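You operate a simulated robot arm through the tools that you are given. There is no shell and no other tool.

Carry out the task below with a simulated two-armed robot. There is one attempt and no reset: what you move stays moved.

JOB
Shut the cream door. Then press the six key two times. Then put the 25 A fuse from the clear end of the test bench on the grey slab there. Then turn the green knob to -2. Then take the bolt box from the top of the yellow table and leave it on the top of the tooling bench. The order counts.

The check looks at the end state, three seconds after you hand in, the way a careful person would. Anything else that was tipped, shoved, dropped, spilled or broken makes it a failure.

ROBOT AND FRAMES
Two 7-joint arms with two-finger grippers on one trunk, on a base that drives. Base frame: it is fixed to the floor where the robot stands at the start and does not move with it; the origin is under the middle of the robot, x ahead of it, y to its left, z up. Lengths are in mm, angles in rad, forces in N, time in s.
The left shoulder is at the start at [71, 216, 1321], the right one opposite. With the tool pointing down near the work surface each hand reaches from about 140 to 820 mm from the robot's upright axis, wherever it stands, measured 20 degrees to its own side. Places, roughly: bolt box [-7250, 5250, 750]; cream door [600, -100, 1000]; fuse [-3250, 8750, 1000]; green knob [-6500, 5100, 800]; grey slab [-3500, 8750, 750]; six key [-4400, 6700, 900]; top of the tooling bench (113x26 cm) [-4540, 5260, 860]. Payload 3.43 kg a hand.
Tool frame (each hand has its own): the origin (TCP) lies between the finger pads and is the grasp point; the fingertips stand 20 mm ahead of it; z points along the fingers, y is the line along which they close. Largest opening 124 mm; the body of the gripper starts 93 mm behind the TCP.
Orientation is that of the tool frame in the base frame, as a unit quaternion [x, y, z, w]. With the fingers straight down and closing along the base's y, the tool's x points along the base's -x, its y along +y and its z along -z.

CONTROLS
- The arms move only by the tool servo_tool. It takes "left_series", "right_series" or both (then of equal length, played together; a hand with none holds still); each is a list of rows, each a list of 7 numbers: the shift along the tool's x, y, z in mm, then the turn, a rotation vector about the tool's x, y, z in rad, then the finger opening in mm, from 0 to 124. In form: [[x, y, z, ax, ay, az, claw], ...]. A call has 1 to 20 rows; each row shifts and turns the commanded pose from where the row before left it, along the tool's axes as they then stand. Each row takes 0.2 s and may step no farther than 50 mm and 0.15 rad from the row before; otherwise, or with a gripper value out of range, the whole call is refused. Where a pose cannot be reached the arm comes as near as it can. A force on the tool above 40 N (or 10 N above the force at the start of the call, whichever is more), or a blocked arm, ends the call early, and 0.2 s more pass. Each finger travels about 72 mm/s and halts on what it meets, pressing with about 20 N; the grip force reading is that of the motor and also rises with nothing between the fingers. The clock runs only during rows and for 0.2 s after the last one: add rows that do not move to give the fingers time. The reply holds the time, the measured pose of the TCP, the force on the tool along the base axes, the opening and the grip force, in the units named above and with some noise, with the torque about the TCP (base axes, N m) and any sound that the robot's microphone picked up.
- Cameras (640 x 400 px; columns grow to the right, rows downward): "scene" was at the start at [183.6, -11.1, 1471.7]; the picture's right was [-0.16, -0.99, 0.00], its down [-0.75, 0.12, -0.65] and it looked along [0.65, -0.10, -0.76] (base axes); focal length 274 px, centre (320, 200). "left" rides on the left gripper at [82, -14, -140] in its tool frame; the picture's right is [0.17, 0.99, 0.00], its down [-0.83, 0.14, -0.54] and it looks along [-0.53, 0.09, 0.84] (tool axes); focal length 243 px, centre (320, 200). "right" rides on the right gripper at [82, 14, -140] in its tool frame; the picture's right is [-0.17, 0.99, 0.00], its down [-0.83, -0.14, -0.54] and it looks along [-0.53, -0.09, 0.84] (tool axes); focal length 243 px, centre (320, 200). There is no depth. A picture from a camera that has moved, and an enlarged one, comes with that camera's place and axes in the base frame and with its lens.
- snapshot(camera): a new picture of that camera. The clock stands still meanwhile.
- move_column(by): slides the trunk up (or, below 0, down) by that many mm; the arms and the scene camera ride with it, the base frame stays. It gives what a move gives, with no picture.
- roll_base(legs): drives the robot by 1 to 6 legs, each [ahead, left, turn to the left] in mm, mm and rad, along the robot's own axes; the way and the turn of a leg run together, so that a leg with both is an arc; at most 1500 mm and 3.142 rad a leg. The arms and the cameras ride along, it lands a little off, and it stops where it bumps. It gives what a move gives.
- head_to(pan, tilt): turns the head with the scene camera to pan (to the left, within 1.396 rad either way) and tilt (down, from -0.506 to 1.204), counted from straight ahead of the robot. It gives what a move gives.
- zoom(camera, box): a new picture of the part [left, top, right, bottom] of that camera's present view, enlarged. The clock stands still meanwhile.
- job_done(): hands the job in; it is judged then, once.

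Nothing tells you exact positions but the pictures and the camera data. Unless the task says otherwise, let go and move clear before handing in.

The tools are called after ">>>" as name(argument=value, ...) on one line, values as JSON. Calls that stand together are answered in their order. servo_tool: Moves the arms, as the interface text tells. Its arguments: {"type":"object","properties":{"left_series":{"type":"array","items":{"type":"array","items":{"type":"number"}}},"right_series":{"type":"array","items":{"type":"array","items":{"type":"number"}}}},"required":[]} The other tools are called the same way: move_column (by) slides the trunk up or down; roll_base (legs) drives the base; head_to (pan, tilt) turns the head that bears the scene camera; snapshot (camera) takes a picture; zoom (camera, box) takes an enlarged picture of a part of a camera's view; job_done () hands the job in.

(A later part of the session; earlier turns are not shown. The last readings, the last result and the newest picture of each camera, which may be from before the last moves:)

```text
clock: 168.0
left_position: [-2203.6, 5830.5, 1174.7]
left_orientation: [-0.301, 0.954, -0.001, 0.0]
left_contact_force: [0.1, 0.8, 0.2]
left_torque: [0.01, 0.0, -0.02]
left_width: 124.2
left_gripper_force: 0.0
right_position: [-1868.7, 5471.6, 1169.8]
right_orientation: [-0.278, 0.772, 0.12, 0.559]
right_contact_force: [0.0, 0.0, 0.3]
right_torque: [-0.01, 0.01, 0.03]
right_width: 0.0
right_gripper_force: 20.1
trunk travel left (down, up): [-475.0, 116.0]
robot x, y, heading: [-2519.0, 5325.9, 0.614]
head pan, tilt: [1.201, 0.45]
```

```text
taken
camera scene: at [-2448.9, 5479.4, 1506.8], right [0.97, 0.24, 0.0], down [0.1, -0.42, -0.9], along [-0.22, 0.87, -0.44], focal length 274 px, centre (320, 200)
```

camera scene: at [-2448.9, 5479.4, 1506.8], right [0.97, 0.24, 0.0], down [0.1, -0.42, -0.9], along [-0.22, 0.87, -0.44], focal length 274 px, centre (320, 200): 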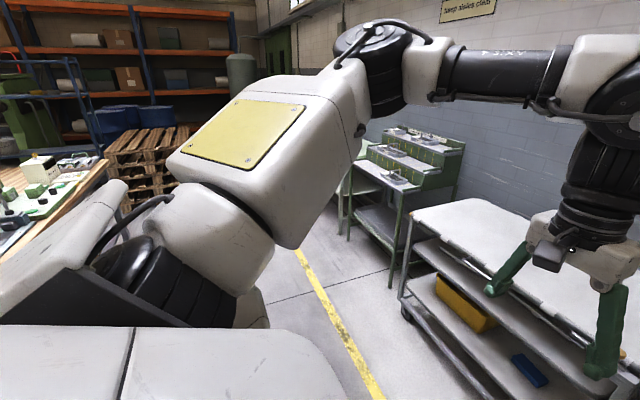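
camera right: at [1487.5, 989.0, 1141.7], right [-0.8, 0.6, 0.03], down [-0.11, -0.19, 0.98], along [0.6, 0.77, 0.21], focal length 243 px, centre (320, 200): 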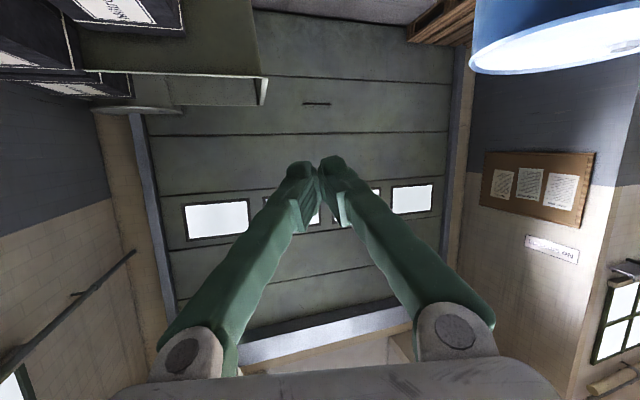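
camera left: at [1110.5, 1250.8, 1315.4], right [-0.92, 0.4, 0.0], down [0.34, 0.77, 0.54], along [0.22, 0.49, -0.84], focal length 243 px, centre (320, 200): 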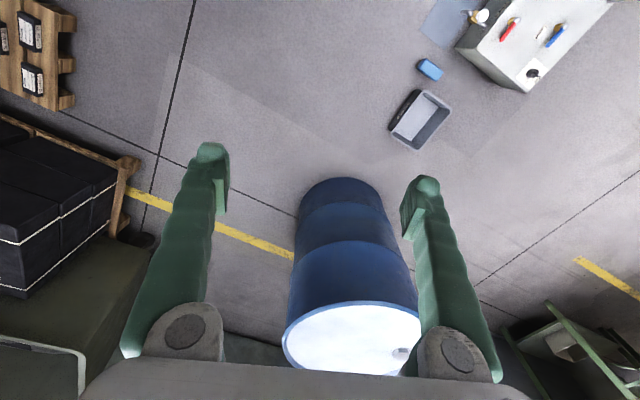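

I'm now on the right side of the island. I'll turn to face along the hall and look at the bench where the keypad should be.

>>> roll_base(legs=[[0, 0, 1.57]])

>>> head_to(pan=0.25, tilt=0.4)

>>> snapshot(camera="scene")

>>> zoom(camera="scene", box=[150, 100, 400, 260])

```text
clock: 173.7
left_position: [-3019.8, 5632.5, 1173.3]
left_orientation: [0.89, -0.456, 0.0, 0.0]
left_contact_force: [-0.1, 0.4, -0.3]
left_torque: [-0.03, -0.03, 0.01]
left_width: 124.0
left_gripper_force: 0.1
right_position: [-2663.0, 5971.6, 1170.1]
right_orientation: [0.743, -0.346, -0.481, -0.31]
right_contact_force: [0.5, 0.0, 0.3]
right_torque: [0.01, -0.03, -0.02]
right_width: 0.1
right_gripper_force: 21.0
trunk travel left (down, up): [-475.0, 116.0]
robot x, y, heading: [-2516.7, 5326.3, 2.19]
head pan, tilt: [1.201, 0.45]
```

```text
clock: 174.9
left_position: [-3020.9, 5632.5, 1174.3]
left_orientation: [0.89, -0.456, 0.0, 0.0]
left_contact_force: [-1.1, 0.1, 0.4]
left_torque: [0.02, 0.0, 0.02]
left_width: 124.1
left_gripper_force: 0.2
right_position: [-2663.9, 5971.7, 1170.6]
right_orientation: [0.744, -0.346, -0.481, -0.309]
right_contact_force: [-0.2, -0.7, -0.5]
right_torque: [-0.02, -0.02, 0.01]
right_width: 0.1
right_gripper_force: 20.0
trunk travel left (down, up): [-475.0, 116.0]
robot x, y, heading: [-2513.1, 5327.4, 2.187]
head pan, tilt: [0.25, 0.4]
```

```text
taken
camera scene: at [-2649.2, 5475.2, 1511.4], right [0.64, 0.77, 0.0], down [0.3, -0.25, -0.92], along [-0.71, 0.59, -0.39], focal length 274 px, centre (320, 200)
```

scene: 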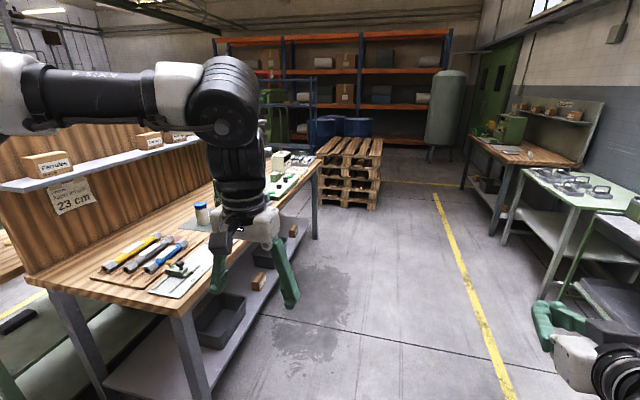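

```text
2.50 times, centred on (275, 180) of scene
camera zoom: at [-2649.2, 5475.2, 1511.4], right [0.64, 0.77, 0.0], down [0.3, -0.25, -0.92], along [-0.71, 0.59, -0.39], focal length 684 px, centre (432, 250)
```

zoom: 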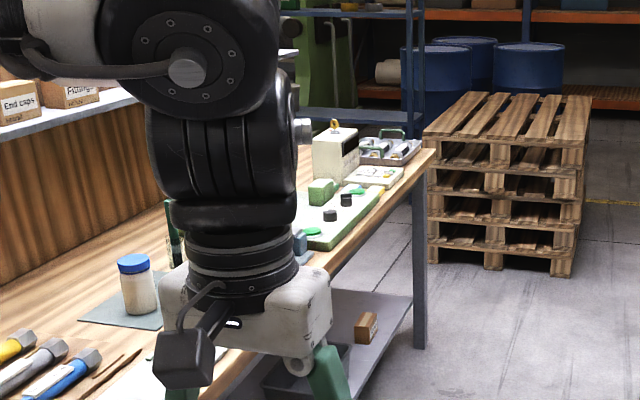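

The bench carries tools, a jar and several devices near its far end. I'll drive ahead along its right side and then turn to face it.

>>> roll_base(legs=[[1500, -120, 0], [450, -30, 0]])

>>> head_to(pan=1.1, tilt=0.6)

>>> snapshot(camera="scene")

>>> snapshot(camera="left")

```text
refused: leg 1 is longer than a leg can be; nothing moved
```

```text
clock: 176.1
left_position: [-3020.7, 5633.1, 1174.6]
left_orientation: [0.89, -0.457, 0.001, 0.0]
left_contact_force: [-0.2, 0.6, 0.7]
left_torque: [0.0, 0.0, 0.0]
left_width: 123.8
left_gripper_force: 0.0
right_position: [-2663.4, 5970.2, 1169.4]
right_orientation: [0.743, -0.346, -0.482, -0.31]
right_contact_force: [0.9, -0.3, -0.4]
right_torque: [-0.03, -0.02, 0.01]
right_width: 0.1
right_gripper_force: 20.1
trunk travel left (down, up): [-475.0, 116.0]
robot x, y, heading: [-2514.8, 5327.6, 2.2]
head pan, tilt: [1.1, 0.6]
```

```text
taken
camera scene: at [-2665.5, 5402.5, 1493.2], right [-0.15, 0.99, 0.0], down [0.56, 0.09, -0.83], along [-0.82, -0.12, -0.56], focal length 274 px, centre (320, 200)
```

scene: 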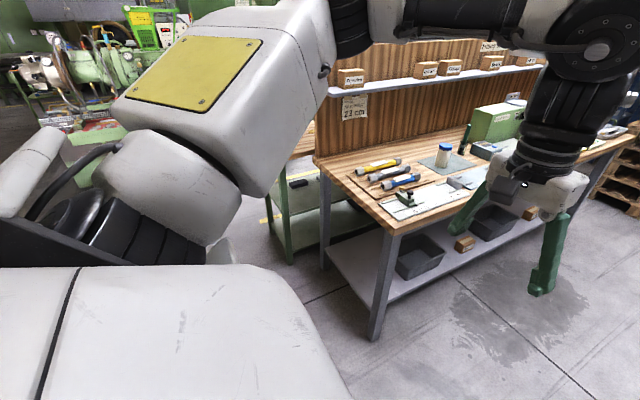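

```text
taken
camera left: at [-2960.0, 5573.5, 1315.5], right [-0.7, -0.71, 0.0], down [-0.6, 0.59, 0.54], along [-0.38, 0.38, -0.84], focal length 243 px, centre (320, 200)
```

left: 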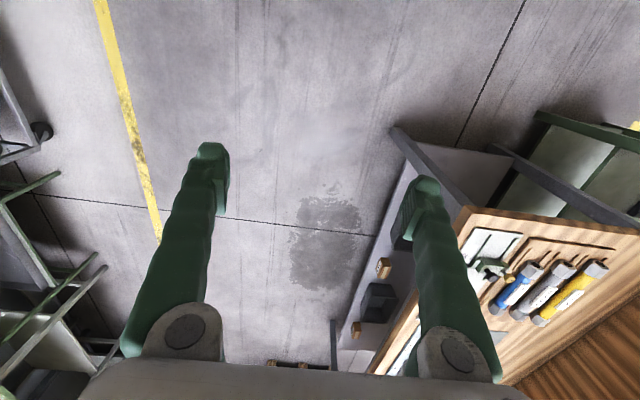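

The leg was refused for being over 1500 mm, so I'll split it and drive on.

>>> roll_base(legs=[[1200, -80, 0], [650, -70, 0]])

>>> snapshot(camera="scene")

>>> snapshot(camera="left")

```text
clock: 187.6
left_position: [-3978.8, 7215.7, 1175.1]
left_orientation: [0.89, -0.456, 0.0, 0.001]
left_contact_force: [-0.3, 0.7, -0.3]
left_torque: [0.01, 0.01, -0.01]
left_width: 123.6
left_gripper_force: 0.0
right_position: [-3623.4, 7552.3, 1170.8]
right_orientation: [0.744, -0.346, -0.482, -0.309]
right_contact_force: [-0.4, -0.4, 0.3]
right_torque: [0.02, 0.0, 0.0]
right_width: 0.0
right_gripper_force: 19.9
trunk travel left (down, up): [-475.0, 116.0]
robot x, y, heading: [-3475.5, 6913.1, 2.192]
head pan, tilt: [1.1, 0.6]
```

```text
taken
camera scene: at [-3623.9, 6984.5, 1493.2], right [-0.15, 0.99, 0.0], down [0.56, 0.09, -0.83], along [-0.82, -0.13, -0.56], focal length 274 px, centre (320, 200)
```

scene: 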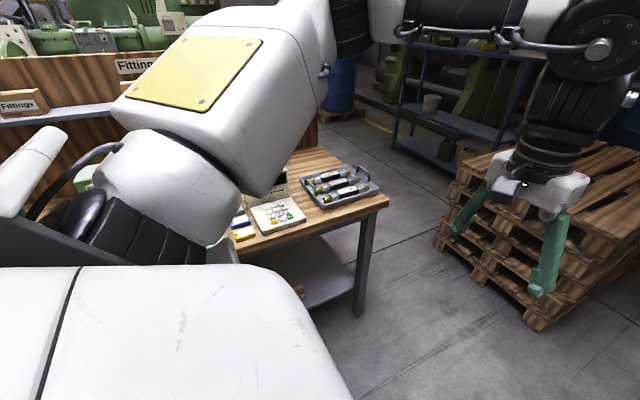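

```text
taken
camera left: at [-3918.4, 7155.6, 1315.7], right [-0.7, -0.71, 0.0], down [-0.6, 0.59, 0.54], along [-0.38, 0.38, -0.84], focal length 243 px, centre (320, 200)
```

left: 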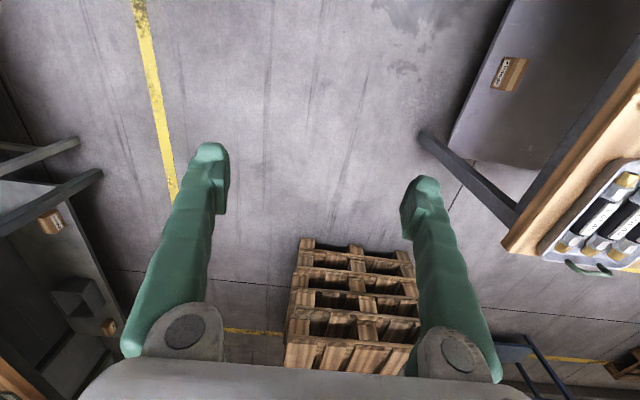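

There's a white panel with keys at the bench's far end. I'll zoom in on it.

>>> zoom(camera="scene", box=[210, 140, 400, 260])

```text
3.33 times, centred on (305, 200) of scene
camera zoom: at [-3623.9, 6984.5, 1493.2], right [-0.15, 0.99, 0.0], down [0.56, 0.09, -0.83], along [-0.82, -0.13, -0.56], focal length 912 px, centre (370, 200)
```

zoom: 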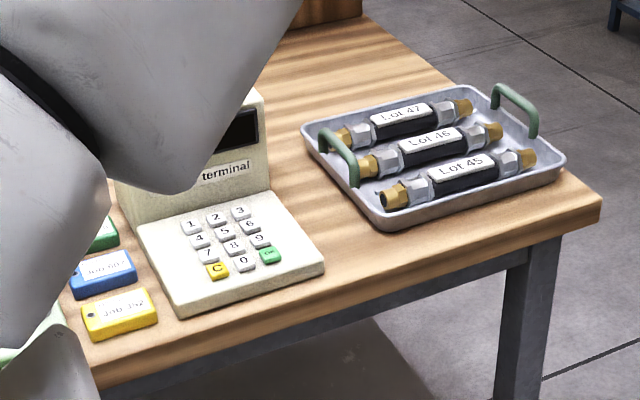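

The terminal's keypad is plain to see, with 6 in the right-hand column of the second row, near [-4420, 6721, 900]. I'll turn to face the bench while still well clear of it.

>>> roll_base(legs=[[0, 0, 1.57]])

>>> head_to(pan=-0.2, tilt=0.6)

>>> snapshot(camera="scene")

```text
clock: 193.2
left_position: [-3775.1, 6400.8, 1174.8]
left_orientation: [0.951, 0.308, 0.0, 0.001]
left_contact_force: [-0.1, 0.1, -0.5]
left_torque: [0.01, 0.04, 0.02]
left_width: 123.9
left_gripper_force: 0.0
right_position: [-4116.1, 6755.7, 1170.4]
right_orientation: [0.77, 0.283, -0.559, 0.124]
right_contact_force: [0.1, 0.1, -0.3]
right_torque: [0.02, 0.0, -0.01]
right_width: 0.1
right_gripper_force: 19.7
trunk travel left (down, up): [-475.0, 116.0]
robot x, y, heading: [-3472.5, 6909.3, -2.516]
head pan, tilt: [1.1, 0.6]
```

```text
clock: 194.7
left_position: [-3775.9, 6401.1, 1174.4]
left_orientation: [0.951, 0.308, -0.001, 0.0]
left_contact_force: [1.4, -0.6, -0.4]
left_torque: [0.01, -0.01, 0.0]
left_width: 124.0
left_gripper_force: 0.2
right_position: [-4116.0, 6755.9, 1170.0]
right_orientation: [0.77, 0.284, -0.558, 0.123]
right_contact_force: [0.4, -0.7, -0.8]
right_torque: [0.02, 0.01, 0.03]
right_width: 0.3
right_gripper_force: 20.1
trunk travel left (down, up): [-475.0, 116.0]
robot x, y, heading: [-3473.7, 6913.1, -2.515]
head pan, tilt: [-0.201, 0.6]
```

```text
taken
camera scene: at [-3641.6, 6810.6, 1493.2], right [-0.41, 0.91, 0.0], down [0.51, 0.23, -0.83], along [-0.75, -0.34, -0.56], focal length 274 px, centre (320, 200)
```

scene: 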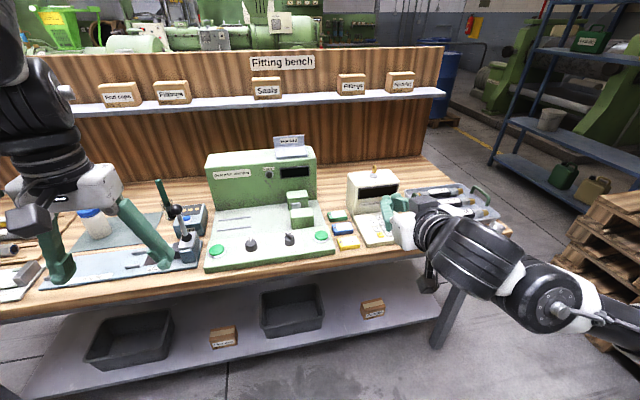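

Facing the fitting bench now. The terminal is behind the right hand; I'll tilt the right hand to point down while it is still in front of the bench edge.

>>> servo_tool(right_series=[[0, 0, 0, 0, 0.14, 0, 0], [0, 0, 0, 0, 0.14, 0, 0], [0, 0, 0, 0, 0.14, 0, 0], [0, 0, 0, 0, 0.14, 0, 0], [0, 0, 0, 0, 0.14, 0, 0], [0, 0, 0, 0, 0.14, 0, 0], [0, 0, 0, 0, 0.14, 0, 0]])

>>> snapshot(camera="right")

>>> snapshot(camera="scene")

```text
clock: 196.1
left_position: [-3776.7, 6401.4, 1174.2]
left_orientation: [0.951, 0.309, 0.0, -0.001]
left_contact_force: [0.5, 1.0, 0.8]
left_torque: [-0.05, 0.01, -0.02]
left_width: 123.8
left_gripper_force: 0.0
right_position: [-4131.0, 6773.2, 1130.0]
right_orientation: [0.879, 0.299, -0.367, 0.06]
right_contact_force: [0.0, -2.6, -0.5]
right_torque: [0.03, 0.11, -0.31]
right_width: 0.0
right_gripper_force: 19.6
right hand out of reach, approached as far as the arm can: row 3, 4, 5, 6, 7
trunk travel left (down, up): [-475.0, 116.0]
robot x, y, heading: [-3473.6, 6908.3, -2.511]
head pan, tilt: [-0.201, 0.6]
stopped in row 7 (right hand): the force on the tool passed its limit at 56 N (the readings are from after the stop); the commanded pose is now the measured one
```

```text
taken
camera right: at [-3993.8, 6846.0, 1174.5], right [0.47, -0.88, 0.0], down [-0.21, -0.11, 0.97], along [-0.86, -0.46, -0.23], focal length 243 px, centre (320, 200)
```

right: 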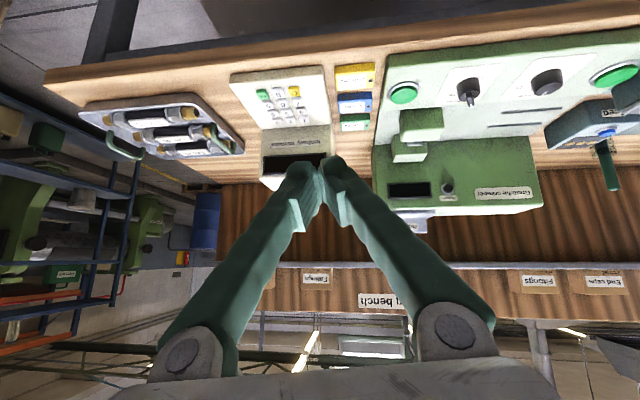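

```text
taken
camera scene: at [-3641.7, 6810.5, 1493.2], right [-0.41, 0.91, 0.0], down [0.51, 0.23, -0.83], along [-0.75, -0.34, -0.57], focal length 274 px, centre (320, 200)
```

scene: 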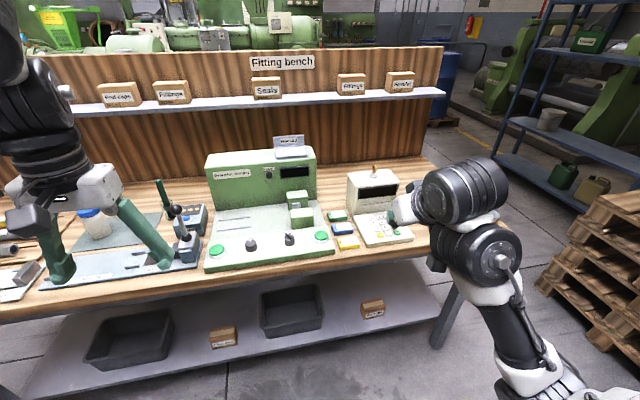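

The arm stopped at a 45 degree tilt, in free air in front of the bench, which is still a usable angle for pressing. I'll zoom on the keypad from both cameras to locate the 6 key.

>>> zoom(camera="right", box=[210, 50, 370, 190])

>>> zoom(camera="scene", box=[330, 160, 430, 260])

```text
2.86 times, centred on (290, 120) of right
camera zoom: at [-3993.8, 6846.0, 1174.5], right [0.47, -0.88, 0.0], down [-0.21, -0.11, 0.97], along [-0.86, -0.46, -0.23], focal length 693 px, centre (406, 429)
```

zoom: 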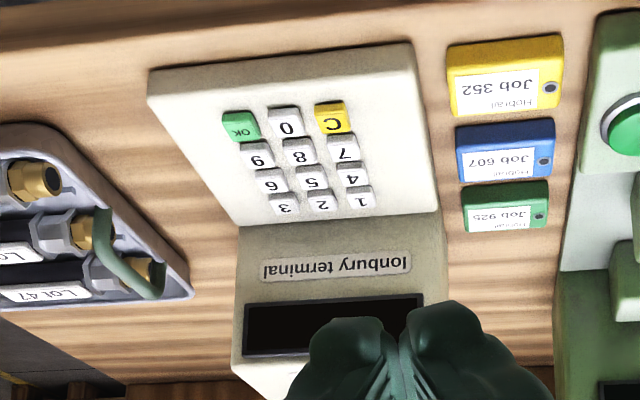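

```text
4.00 times, centred on (380, 210) of scene
camera zoom: at [-3641.7, 6810.5, 1493.2], right [-0.41, 0.91, 0.0], down [0.51, 0.23, -0.83], along [-0.75, -0.34, -0.57], focal length 1095 px, centre (80, 160)
```

zoom: 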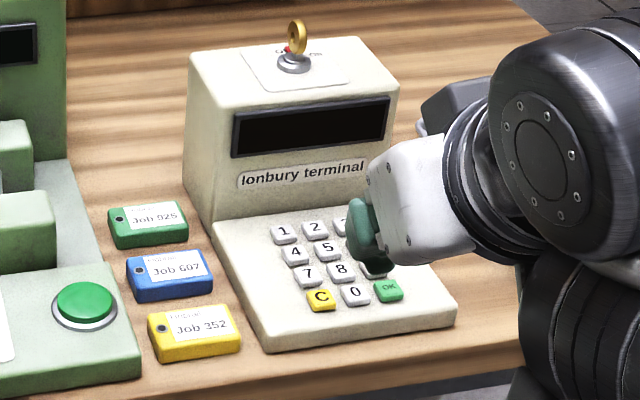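

From the wrist view I place the 6 key at about [-4416, 6726, 893]. I'll raise the hand a little, then move the base so the hand sits above the keypad.

>>> servo_tool(right_series=[[-14, -2.3, -14.5, 0, 0, 0, 0], [-14, -2.3, -14.5, 0, 0, 0, 0]])

>>> roll_base(legs=[[200, -150, 0]])

>>> snapshot(camera="right")

>>> snapshot(camera="scene")

```text
clock: 196.5
left_position: [-3776.4, 6400.9, 1174.3]
left_orientation: [0.952, 0.306, -0.001, -0.001]
left_contact_force: [-0.5, -0.1, 0.2]
left_torque: [0.0, -0.04, 0.04]
left_width: 123.8
left_gripper_force: 0.0
right_position: [-4131.7, 6774.3, 1133.8]
right_orientation: [0.878, 0.296, -0.371, 0.063]
right_contact_force: [-7.7, -13.3, -8.0]
right_torque: [0.01, 0.78, -1.18]
right_width: 0.2
right_gripper_force: 20.1
right hand out of reach, approached as far as the arm can: row 1
trunk travel left (down, up): [-475.0, 116.0]
robot x, y, heading: [-3473.1, 6908.8, -2.515]
head pan, tilt: [-0.201, 0.6]
stopped in row 1 (right hand): the force on the tool passed its limit at 48 N (the readings are from after the stop); the commanded pose is now the measured one
```

```text
clock: 199.1
left_position: [-4028.6, 6407.0, 1176.0]
left_orientation: [0.952, 0.307, -0.001, -0.001]
left_contact_force: [-0.5, -0.2, -0.8]
left_torque: [0.0, 0.03, 0.0]
left_width: 123.9
left_gripper_force: 0.0
right_position: [-4383.1, 6777.7, 1134.7]
right_orientation: [0.878, 0.296, -0.371, 0.063]
right_contact_force: [-11.2, -23.6, -20.3]
right_torque: [-0.53, 2.3, -2.42]
right_width: 0.0
right_gripper_force: 19.9
trunk travel left (down, up): [-475.0, 116.0]
robot x, y, heading: [-3722.9, 6913.0, -2.515]
head pan, tilt: [-0.201, 0.6]
```

```text
taken
camera right: at [-4245.9, 6852.1, 1177.9], right [0.47, -0.88, 0.01], down [-0.2, -0.1, 0.97], along [-0.86, -0.46, -0.23], focal length 243 px, centre (320, 200)
```

right: 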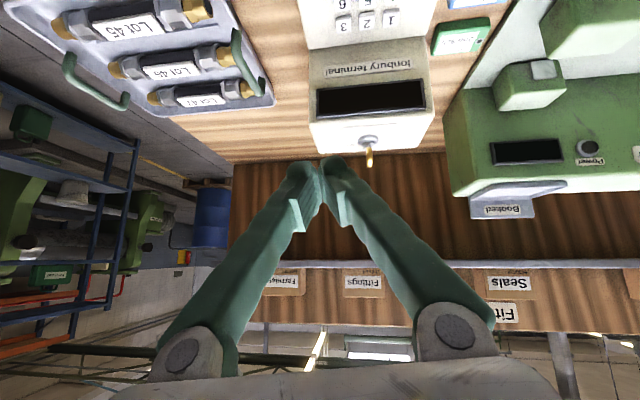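

```text
taken
camera scene: at [-3893.1, 6814.9, 1493.3], right [-0.41, 0.91, 0.0], down [0.51, 0.23, -0.83], along [-0.75, -0.34, -0.56], focal length 274 px, centre (320, 200)
```

scene: 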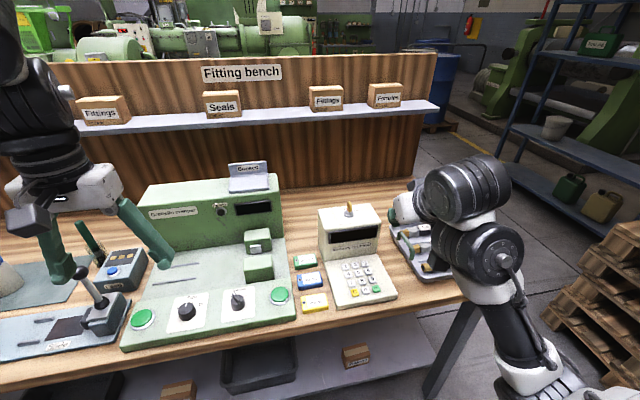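

The right wrist seems folded against its own forearm, since the tool feels a load in free air. I'll undo the tilt on the right hand and use the left hand, which still has its good elbow-up posture, to press the key.

>>> servo_tool(right_series=[[0, 0, 0, 0, -0.12, 0, 0], [0, 0, 0, 0, -0.12, 0, 0], [0, 0, 0, 0, -0.12, 0, 0]])

```text
clock: 199.9
left_position: [-4029.2, 6408.2, 1174.6]
left_orientation: [0.952, 0.307, 0.0, 0.0]
left_contact_force: [1.2, 0.6, 0.4]
left_torque: [0.0, -0.02, -0.02]
left_width: 124.1
left_gripper_force: 0.1
right_position: [-4384.2, 6779.3, 1133.5]
right_orientation: [0.797, 0.28, -0.523, 0.115]
right_contact_force: [-0.3, -0.1, -0.2]
right_torque: [0.03, 0.02, -0.01]
right_width: 0.0
right_gripper_force: 20.2
trunk travel left (down, up): [-475.0, 116.0]
robot x, y, heading: [-3723.1, 6914.0, -2.513]
head pan, tilt: [-0.201, 0.6]
```

The load is gone. I'll move the base sideways so the left hand comes over the keypad area, keeping both hands well above everything on the bench.

>>> roll_base(legs=[[60, -457, 0]])

>>> head_to(pan=0.25, tilt=0.75)

>>> snapshot(camera="scene")

>>> snapshot(camera="left")

```text
clock: 206.5
left_position: [-4343.8, 6740.0, 1174.3]
left_orientation: [0.951, 0.308, 0.0, -0.001]
left_contact_force: [0.0, -0.3, -0.6]
left_torque: [0.02, 0.0, 0.01]
left_width: 124.3
left_gripper_force: 0.1
right_position: [-4699.1, 7111.2, 1133.3]
right_orientation: [0.798, 0.281, -0.522, 0.114]
right_contact_force: [0.2, -0.3, 0.6]
right_torque: [0.01, -0.03, 0.03]
right_width: 0.1
right_gripper_force: 20.3
trunk travel left (down, up): [-475.0, 116.0]
robot x, y, heading: [-4038.0, 7246.4, -2.514]
head pan, tilt: [-0.201, 0.6]
```

```text
clock: 207.4
left_position: [-4344.1, 6740.2, 1174.9]
left_orientation: [0.952, 0.307, 0.0, -0.001]
left_contact_force: [-0.2, -1.0, -0.3]
left_torque: [-0.02, 0.0, -0.02]
left_width: 124.3
left_gripper_force: 0.0
right_position: [-4699.1, 7111.5, 1133.8]
right_orientation: [0.797, 0.28, -0.522, 0.114]
right_contact_force: [0.0, -0.2, 0.0]
right_torque: [0.01, -0.01, -0.02]
right_width: 0.1
right_gripper_force: 19.9
trunk travel left (down, up): [-475.0, 116.0]
robot x, y, heading: [-4040.9, 7251.4, -2.52]
head pan, tilt: [0.25, 0.75]
```

```text
taken
camera scene: at [-4181.3, 7121.0, 1480.3], right [-0.77, 0.64, 0.0], down [0.44, 0.52, -0.73], along [-0.47, -0.56, -0.68], focal length 274 px, centre (320, 200)
```

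scene: 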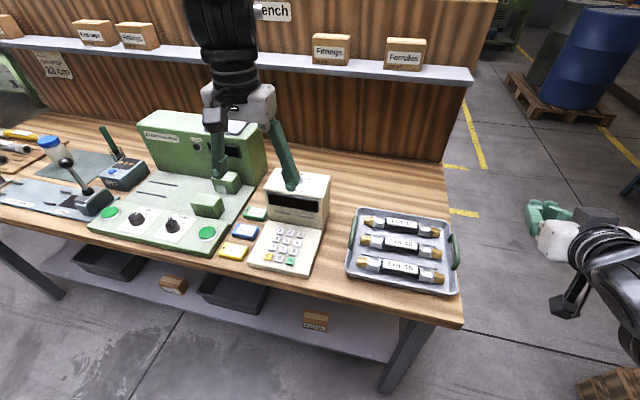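

```text
taken
camera left: at [-4284.0, 6798.4, 1315.6], right [0.71, -0.7, 0.0], down [-0.59, -0.6, 0.54], along [-0.38, -0.38, -0.84], focal length 243 px, centre (320, 200)
```

left: 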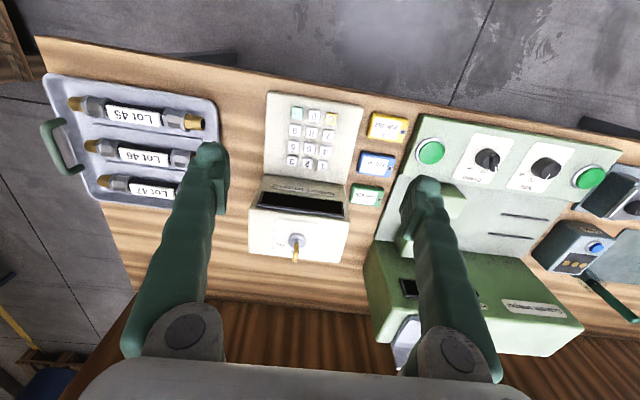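

The left camera looks right down on the keypad. I'll zoom in to place the 6 key precisely and check the free space around it.

>>> zoom(camera="left", box=[250, 80, 370, 180])

>>> zoom(camera="scene", box=[230, 160, 350, 280])

```text
4.00 times, centred on (310, 130) of left
camera zoom: at [-4284.0, 6798.4, 1315.6], right [0.71, -0.7, 0.0], down [-0.59, -0.6, 0.54], along [-0.38, -0.38, -0.84], focal length 970 px, centre (360, 480)
```

zoom: 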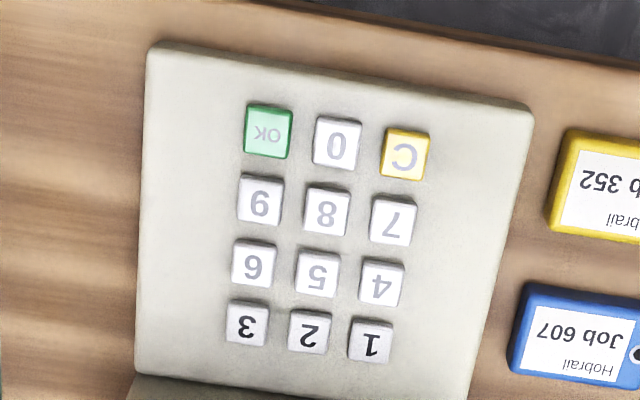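

```text
3.33 times, centred on (290, 220) of scene
camera zoom: at [-4181.3, 7121.0, 1480.3], right [-0.77, 0.64, 0.0], down [0.44, 0.52, -0.73], along [-0.47, -0.56, -0.68], focal length 912 px, centre (420, 133)
```

zoom: 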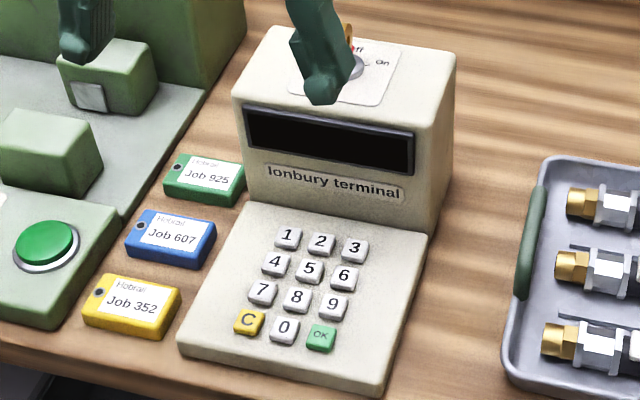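

The 6 key is at about [-4428, 6722], top near z 885 to 893. I'll close the left fingers, move over it, tilt slightly so only one fingertip edge will touch, and come down to a hover.

>>> servo_tool(left_series=[[-30, -12, 0, 0, 0, 0, 90], [-30, -12, 0, 0, 0, 0, 50], [-27, -10.5, 0, 0, 0, 0, 10], [0, 0, 30, 0, 0, 0, 0], [0, 0, 30, 0, 0, 0, 0], [0, 0, 30, 0, 0, 0, 0], [0, 0, 0, 0, -0.125, 0, 0], [0, 0, 0, 0, -0.125, 0, 0], [0, 0, 0, 0, 0, 0, 0]])

>>> snapshot(camera="left")

>>> snapshot(camera="scene")

```text
clock: 209.4
left_position: [-4434.5, 6716.9, 1085.9]
left_orientation: [0.944, 0.305, -0.119, 0.038]
left_contact_force: [0.4, -0.5, -0.3]
left_torque: [0.05, 0.0, 0.01]
left_width: 0.0
left_gripper_force: 19.8
right_position: [-4699.2, 7111.7, 1133.7]
right_orientation: [0.798, 0.28, -0.521, 0.115]
right_contact_force: [0.1, 0.9, 0.0]
right_torque: [0.02, -0.02, 0.01]
right_width: 0.0
right_gripper_force: 20.3
trunk travel left (down, up): [-475.0, 116.0]
robot x, y, heading: [-4037.8, 7251.5, -2.519]
head pan, tilt: [0.25, 0.75]
```

```text
taken
camera left: at [-4349.7, 6794.5, 1200.9], right [0.71, -0.71, -0.04], down [-0.46, -0.51, 0.73], along [-0.54, -0.5, -0.68], focal length 243 px, centre (320, 200)
```

left: 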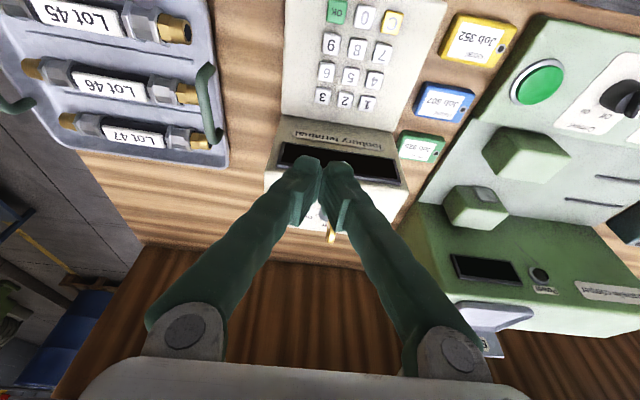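

```text
taken
camera scene: at [-4182.1, 7121.1, 1480.2], right [-0.77, 0.64, 0.0], down [0.44, 0.52, -0.73], along [-0.47, -0.56, -0.68], focal length 274 px, centre (320, 200)
```

scene: 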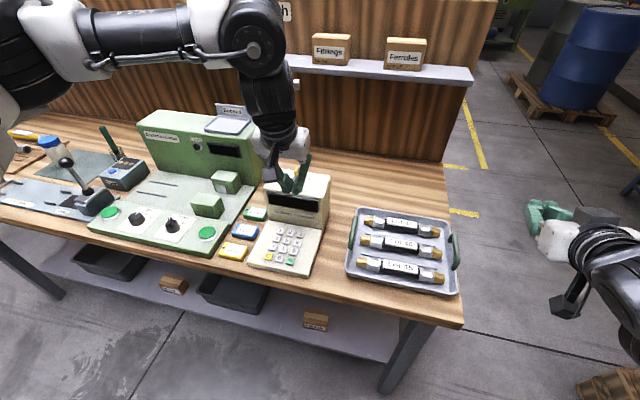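

The tips line up with the 6 key within a couple of millimetres. I'll descend to just above it.

>>> servo_tool(left_series=[[9.3, 0, 36.6, 0, 0, 0, 0], [9.3, 0, 36.6, 0, 0, 0, 0], [9.3, 0, 36.6, 0, 0, 0, 0], [8.5, 0, 33, 0, 0, 0, 0]])

>>> snapshot(camera="left")

>>> zoom(camera="scene", box=[230, 160, 350, 280])

```text
clock: 210.4
left_position: [-4436.0, 6716.0, 935.8]
left_orientation: [0.944, 0.305, -0.119, 0.038]
left_contact_force: [-0.3, 0.1, -0.1]
left_torque: [-0.02, 0.0, -0.01]
left_width: 0.0
left_gripper_force: 19.7
right_position: [-4698.6, 7111.0, 1133.9]
right_orientation: [0.797, 0.28, -0.522, 0.114]
right_contact_force: [0.1, 0.6, 0.3]
right_torque: [0.04, -0.01, 0.0]
right_width: 0.0
right_gripper_force: 19.8
trunk travel left (down, up): [-475.0, 116.0]
robot x, y, heading: [-4038.9, 7246.4, -2.513]
head pan, tilt: [0.25, 0.75]
```

```text
taken
camera left: at [-4350.2, 6794.3, 1052.3], right [0.71, -0.71, -0.04], down [-0.46, -0.51, 0.73], along [-0.54, -0.49, -0.68], focal length 243 px, centre (320, 200)
```

left: 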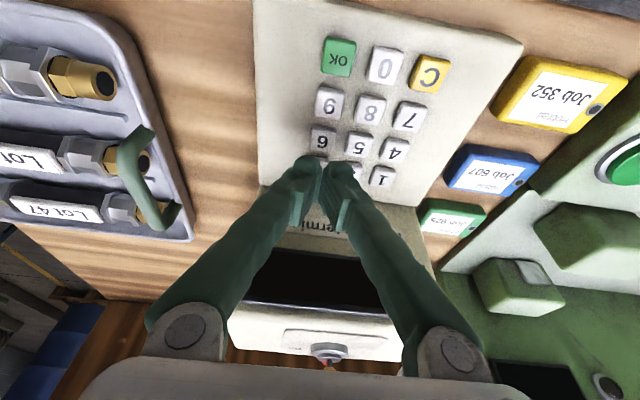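

```text
3.33 times, centred on (290, 220) of scene
camera zoom: at [-4181.5, 7120.1, 1480.2], right [-0.77, 0.64, 0.0], down [0.44, 0.52, -0.73], along [-0.47, -0.56, -0.68], focal length 912 px, centre (420, 133)
```

zoom: 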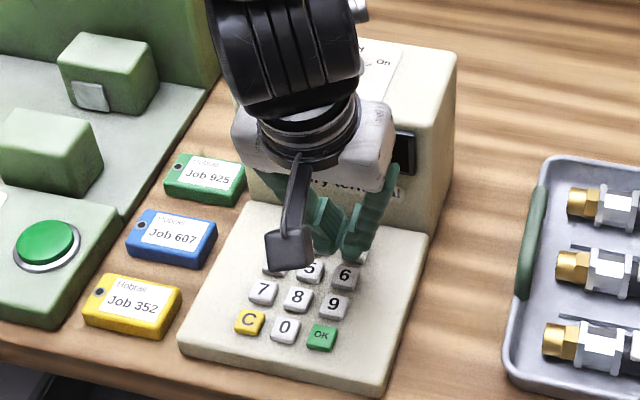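

Aligned. I'll come down 18 mm and then press in small steps, listening for the key.

>>> servo_tool(left_series=[[1.5, 0, 5.8, 0, 0, 0, 0], [1.5, 0, 5.8, 0, 0, 0, 0], [1.2, 0, 4.8, 0, 0, 0, 0]])

>>> snapshot(camera="left")

```text
clock: 211.2
left_position: [-4434.9, 6718.0, 920.5]
left_orientation: [0.944, 0.305, -0.12, 0.038]
left_contact_force: [-0.6, -1.4, -0.3]
left_torque: [0.03, 0.0, -0.02]
left_width: 0.0
left_gripper_force: 19.8
right_position: [-4698.5, 7111.5, 1134.0]
right_orientation: [0.797, 0.28, -0.523, 0.114]
right_contact_force: [-0.2, 0.4, -0.6]
right_torque: [-0.02, -0.01, 0.0]
right_width: 0.2
right_gripper_force: 20.1
trunk travel left (down, up): [-475.0, 116.0]
robot x, y, heading: [-4038.5, 7248.7, -2.513]
head pan, tilt: [0.25, 0.75]
```

```text
taken
camera left: at [-4349.3, 6794.4, 1036.5], right [0.71, -0.71, -0.04], down [-0.46, -0.51, 0.73], along [-0.54, -0.5, -0.68], focal length 243 px, centre (320, 200)
```

left: 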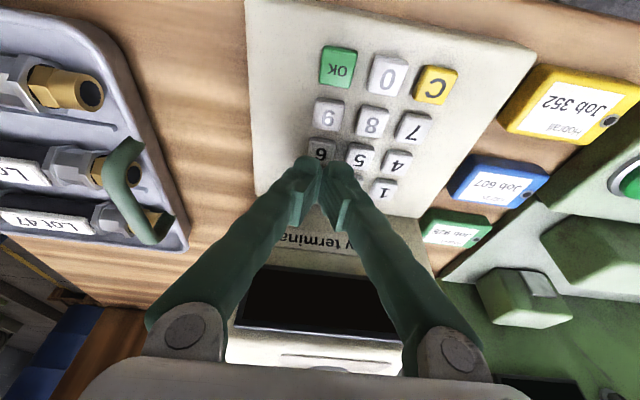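

>>> zoom(camera="left", box=[270, 100, 390, 220])

```text
3.33 times, centred on (330, 160) of left
camera zoom: at [-4349.3, 6794.4, 1036.5], right [0.71, -0.71, -0.04], down [-0.46, -0.51, 0.73], along [-0.54, -0.5, -0.68], focal length 809 px, centre (287, 333)
```

zoom: 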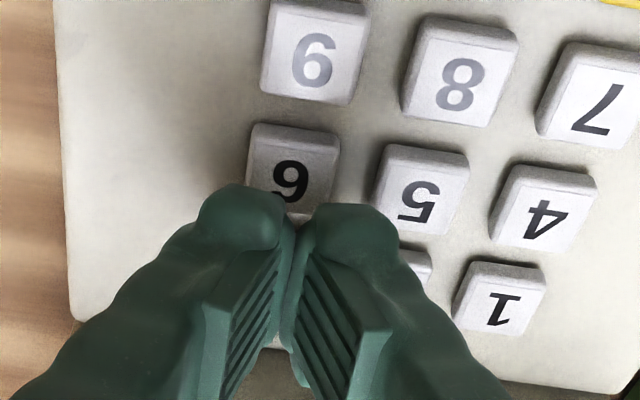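

Zoomed in, the two closed fingertips together are wider than one key, and the right one would overlap the 5 key. I'll shift 13 mm away from the 5 so a single fingertip is centred on the 6.

>>> servo_tool(left_series=[[0, -6.5, 0, 0, 0, 0, 0], [0, -6.5, 0, 0, 0, 0, 0]])

>>> zoom(camera="left", box=[270, 100, 390, 220])

```text
clock: 211.8
left_position: [-4443.1, 6727.6, 920.4]
left_orientation: [0.944, 0.305, -0.119, 0.038]
left_contact_force: [0.2, 0.3, 0.8]
left_torque: [-0.01, -0.01, 0.02]
left_width: 0.0
left_gripper_force: 20.0
right_position: [-4699.5, 7113.1, 1134.2]
right_orientation: [0.797, 0.279, -0.523, 0.114]
right_contact_force: [0.2, -0.8, -0.1]
right_torque: [0.02, 0.04, 0.03]
right_width: 0.0
right_gripper_force: 20.2
trunk travel left (down, up): [-475.0, 116.0]
robot x, y, heading: [-4037.9, 7246.1, -2.514]
head pan, tilt: [0.25, 0.75]
```

```text
3.33 times, centred on (330, 160) of left
camera zoom: at [-4356.9, 6804.9, 1036.7], right [0.71, -0.71, -0.04], down [-0.46, -0.51, 0.73], along [-0.54, -0.5, -0.68], focal length 809 px, centre (287, 333)
```

zoom: 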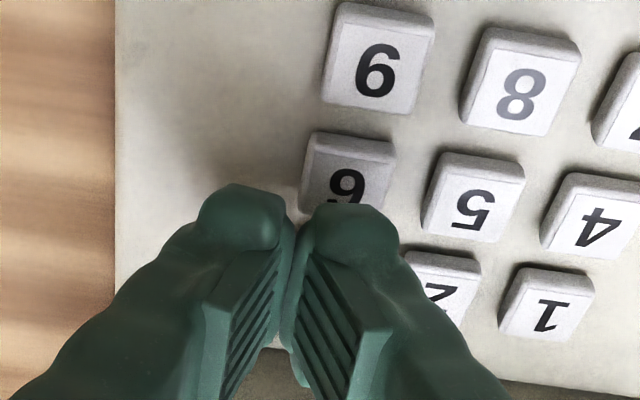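

Now one fingertip is centred on the 6. I'll press down in small steps.

>>> servo_tool(left_series=[[0.6, 0, 2.4, 0, 0, 0, 0], [0.6, 0, 2.4, 0, 0, 0, 0], [0.4, 0, 1.5, 0, 0, 0, 0], [0.4, 0, 1.5, 0, 0, 0, 0]])

>>> zoom(camera="left", box=[270, 100, 390, 220])

```text
clock: 212.8
left_position: [-4443.2, 6728.6, 911.5]
left_orientation: [0.944, 0.306, -0.12, 0.038]
left_contact_force: [0.3, 0.5, -0.8]
left_torque: [0.0, -0.01, 0.01]
left_width: 0.1
left_gripper_force: 19.5
right_position: [-4697.8, 7112.9, 1134.2]
right_orientation: [0.797, 0.281, -0.522, 0.115]
right_contact_force: [0.4, 0.4, -0.2]
right_torque: [0.02, 0.02, 0.0]
right_width: 0.0
right_gripper_force: 20.7
trunk travel left (down, up): [-475.0, 116.0]
robot x, y, heading: [-4040.4, 7244.5, -2.515]
head pan, tilt: [0.25, 0.75]
```

```text
3.33 times, centred on (330, 160) of left
camera zoom: at [-4356.8, 6804.9, 1028.7], right [0.71, -0.71, -0.04], down [-0.46, -0.51, 0.73], along [-0.54, -0.5, -0.68], focal length 809 px, centre (287, 333)
```

zoom: 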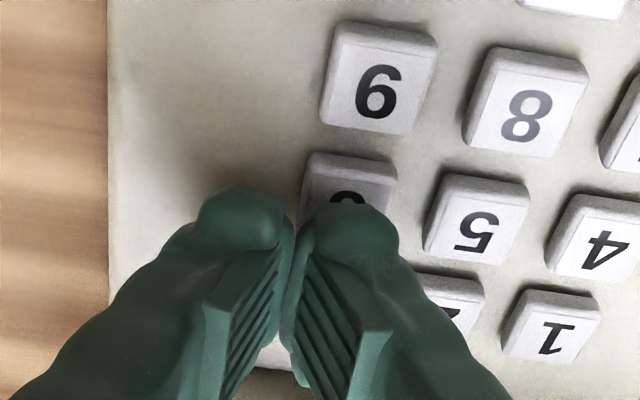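

>>> servo_tool(left_series=[[0.35, 0, 1.4, 0, 0, 0, 0], [0.35, 0, 1.4, 0, 0, 0, 0], [0.35, 0, 1.4, 0, 0, 0, 0]])

```text
clock: 213.6
left_position: [-4441.8, 6727.1, 908.9]
left_orientation: [0.944, 0.305, -0.119, 0.037]
left_contact_force: [-0.9, -0.3, 0.4]
left_torque: [0.02, -0.02, 0.03]
left_width: 0.0
left_gripper_force: 20.1
right_position: [-4700.9, 7112.0, 1132.9]
right_orientation: [0.797, 0.281, -0.522, 0.115]
right_contact_force: [-1.1, -0.2, 0.1]
right_torque: [0.01, 0.01, -0.01]
right_width: 0.0
right_gripper_force: 19.8
trunk travel left (down, up): [-475.0, 116.0]
robot x, y, heading: [-4042.8, 7248.5, -2.516]
head pan, tilt: [0.25, 0.75]
```

No contact yet; I'll keep stepping down.

>>> servo_tool(left_series=[[0.35, 0, 1.4, 0, 0, 0, 0], [0.35, 0, 1.4, 0, 0, 0, 0]])

>>> servo_tool(left_series=[[0.35, 0, 1.4, 0, 0, 0, 0], [0.35, 0, 1.4, 0, 0, 0, 0]])

>>> zoom(camera="left", box=[270, 100, 390, 220])

```text
clock: 214.2
left_position: [-4443.0, 6727.9, 904.8]
left_orientation: [0.944, 0.304, -0.119, 0.038]
left_contact_force: [-0.1, 0.4, 0.5]
left_torque: [0.03, 0.03, -0.03]
left_width: 0.0
left_gripper_force: 19.8
right_position: [-4699.3, 7111.6, 1134.4]
right_orientation: [0.797, 0.28, -0.522, 0.114]
right_contact_force: [-0.1, 0.2, 0.3]
right_torque: [-0.02, -0.01, 0.0]
right_width: 0.0
right_gripper_force: 20.2
trunk travel left (down, up): [-475.0, 116.0]
robot x, y, heading: [-4039.5, 7247.4, -2.513]
head pan, tilt: [0.25, 0.75]
```

```text
clock: 214.8
left_position: [-4442.1, 6728.6, 903.5]
left_orientation: [0.944, 0.304, -0.12, 0.038]
left_contact_force: [0.0, 0.1, 0.5]
left_torque: [0.04, 0.0, 0.02]
left_width: 0.0
left_gripper_force: 20.3
right_position: [-4699.4, 7112.1, 1134.1]
right_orientation: [0.798, 0.28, -0.521, 0.114]
right_contact_force: [-0.5, 0.6, -0.1]
right_torque: [0.03, 0.0, 0.06]
right_width: 0.0
right_gripper_force: 19.6
trunk travel left (down, up): [-475.0, 116.0]
robot x, y, heading: [-4037.7, 7247.1, -2.512]
head pan, tilt: [0.25, 0.75]
```

```text
3.33 times, centred on (330, 160) of left
camera zoom: at [-4357.1, 6804.9, 1018.7], right [0.71, -0.71, -0.04], down [-0.46, -0.51, 0.73], along [-0.54, -0.5, -0.68], focal length 809 px, centre (287, 333)
```

zoom: 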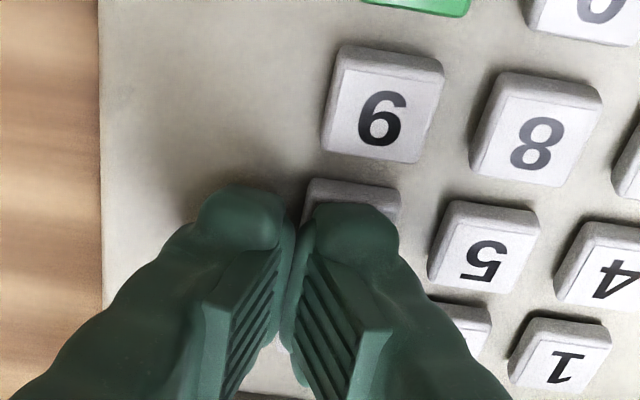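

>>> servo_tool(left_series=[[0.35, 0, 1.4, 0, 0, 0, 0], [0.35, 0, 1.4, 0, 0, 0, 0]])

>>> servo_tool(left_series=[[0.35, 0, 1.4, 0, 0, 0, 0], [0.35, 0, 1.4, 0, 0, 0, 0]])

```text
clock: 215.4
left_position: [-4444.4, 6727.4, 899.7]
left_orientation: [0.944, 0.305, -0.119, 0.037]
left_contact_force: [-0.8, 1.1, 1.5]
left_torque: [0.0, -0.02, 0.0]
left_width: 0.1
left_gripper_force: 20.2
right_position: [-4698.6, 7112.0, 1134.4]
right_orientation: [0.798, 0.28, -0.522, 0.114]
right_contact_force: [-0.4, -0.8, 0.1]
right_torque: [0.01, -0.02, 0.02]
right_width: 0.0
right_gripper_force: 19.3
trunk travel left (down, up): [-475.0, 116.0]
robot x, y, heading: [-4038.9, 7248.3, -2.514]
head pan, tilt: [0.25, 0.75]
heard: click
```

```text
clock: 216.0
left_position: [-4442.8, 6727.3, 898.8]
left_orientation: [0.944, 0.306, -0.119, 0.039]
left_contact_force: [0.5, 0.1, 5.5]
left_torque: [-0.01, -0.08, -0.03]
left_width: 0.0
left_gripper_force: 20.1
right_position: [-4697.8, 7111.9, 1133.9]
right_orientation: [0.798, 0.279, -0.522, 0.113]
right_contact_force: [0.5, -0.4, -0.1]
right_torque: [0.03, 0.01, -0.01]
right_width: 0.0
right_gripper_force: 20.3
trunk travel left (down, up): [-475.0, 116.0]
robot x, y, heading: [-4037.5, 7247.2, -2.516]
head pan, tilt: [0.25, 0.75]
```

A click was heard, so the key went down once. I'll lift off and check the display.

>>> servo_tool(left_series=[[-1.5, 0, -6, 0, 0, 0, 0], [-1.8, 0, -7, 0, 0, 0, 0]])

>>> zoom(camera="left", box=[220, 80, 420, 300])

>>> zoom(camera="scene", box=[230, 160, 350, 280])

```text
clock: 216.6
left_position: [-4443.3, 6727.7, 910.6]
left_orientation: [0.944, 0.305, -0.118, 0.038]
left_contact_force: [-1.0, -0.3, -0.3]
left_torque: [0.01, -0.01, 0.0]
left_width: 0.0
left_gripper_force: 20.4
right_position: [-4698.7, 7112.1, 1132.8]
right_orientation: [0.797, 0.28, -0.522, 0.114]
right_contact_force: [-0.7, -0.3, 0.0]
right_torque: [0.01, 0.0, 0.01]
right_width: 0.0
right_gripper_force: 19.6
trunk travel left (down, up): [-475.0, 116.0]
robot x, y, heading: [-4039.4, 7245.5, -2.513]
head pan, tilt: [0.25, 0.75]
```

```text
1.82 times, centred on (320, 190) of left
camera zoom: at [-4356.6, 6804.7, 1026.2], right [0.71, -0.71, -0.04], down [-0.46, -0.51, 0.73], along [-0.54, -0.5, -0.68], focal length 441 px, centre (320, 218)
```

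zoom: 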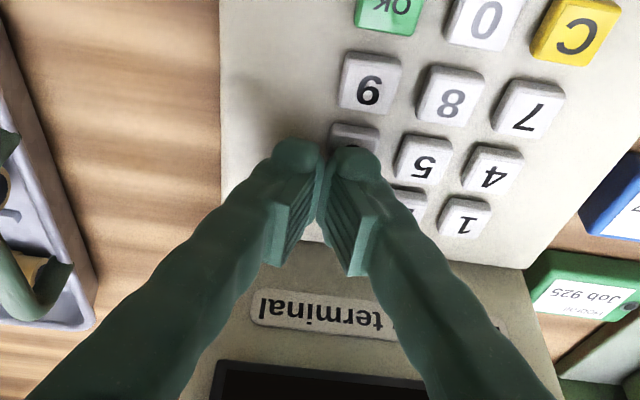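

```text
3.33 times, centred on (290, 220) of scene
camera zoom: at [-4181.0, 7121.1, 1480.3], right [-0.77, 0.64, 0.0], down [0.44, 0.52, -0.73], along [-0.47, -0.56, -0.68], focal length 912 px, centre (420, 133)
```

zoom: 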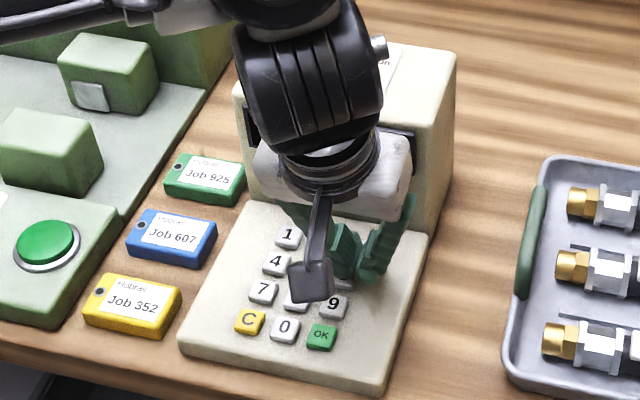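

I'd like to see the display before the second press, so I'll lift the hand up out of the way.

>>> servo_tool(left_series=[[-9, 0, -36, 0, 0, 0, 0], [-9, 0, -36, 0, 0, 0, 0], [-9, 0, -36, 0, 0, 0, 0], [-9, 0, -36, 0, 0, 0, 0], [30, 0, -30, 0, 0, 0, 0], [30, 0, -20, 0, 0, 0, 0]])

>>> snapshot(camera="scene")

>>> zoom(camera="scene", box=[230, 160, 350, 280])

>>> snapshot(camera="left")

```text
clock: 218.0
left_position: [-4383.9, 6768.9, 1092.4]
left_orientation: [0.944, 0.305, -0.118, 0.037]
left_contact_force: [-0.8, 0.0, -0.4]
left_torque: [0.02, 0.03, -0.01]
left_width: 0.0
left_gripper_force: 19.8
right_position: [-4698.3, 7110.7, 1134.5]
right_orientation: [0.798, 0.28, -0.522, 0.114]
right_contact_force: [-0.8, 0.2, 0.5]
right_torque: [0.0, 0.0, 0.03]
right_width: 0.0
right_gripper_force: 20.2
trunk travel left (down, up): [-475.0, 116.0]
robot x, y, heading: [-4037.5, 7245.9, -2.514]
head pan, tilt: [0.25, 0.75]
```

```text
taken
camera scene: at [-4180.1, 7121.5, 1480.4], right [-0.77, 0.64, 0.0], down [0.44, 0.52, -0.73], along [-0.47, -0.56, -0.68], focal length 274 px, centre (320, 200)
```

scene: 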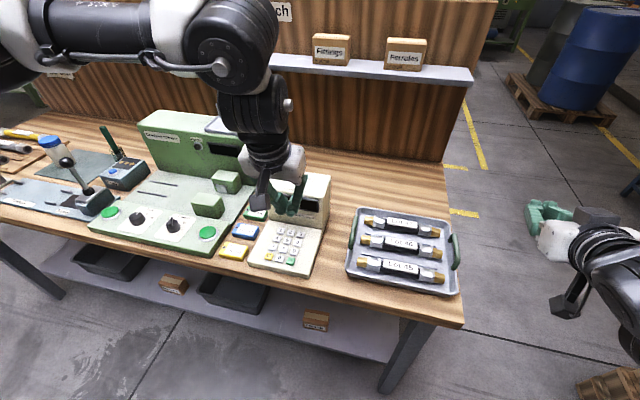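

```text
3.33 times, centred on (290, 220) of scene
camera zoom: at [-4180.1, 7121.5, 1480.4], right [-0.77, 0.64, 0.0], down [0.44, 0.52, -0.73], along [-0.47, -0.56, -0.68], focal length 912 px, centre (420, 133)
```

zoom: 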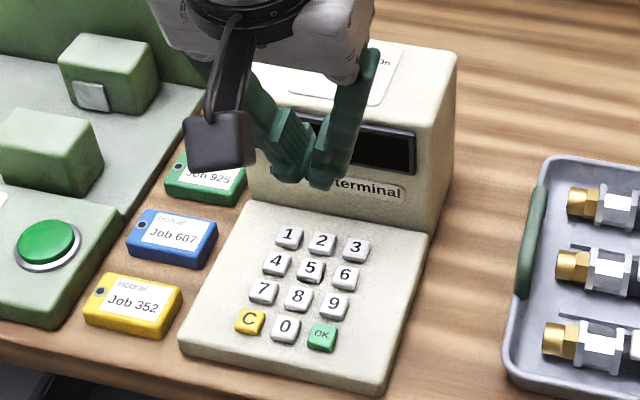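

```text
taken
camera left: at [-4298.1, 6846.5, 1208.5], right [0.71, -0.71, -0.04], down [-0.46, -0.51, 0.73], along [-0.54, -0.5, -0.68], focal length 243 px, centre (320, 200)
```

left: 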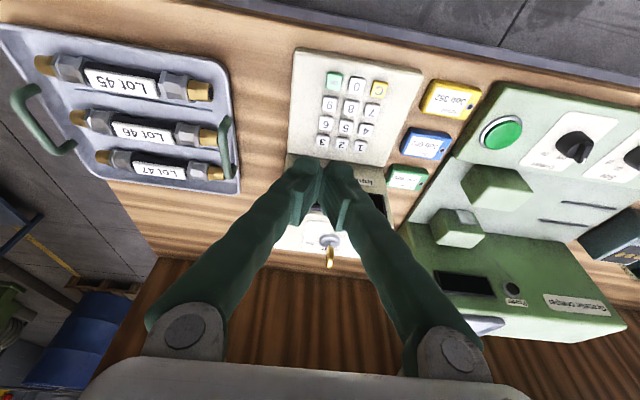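

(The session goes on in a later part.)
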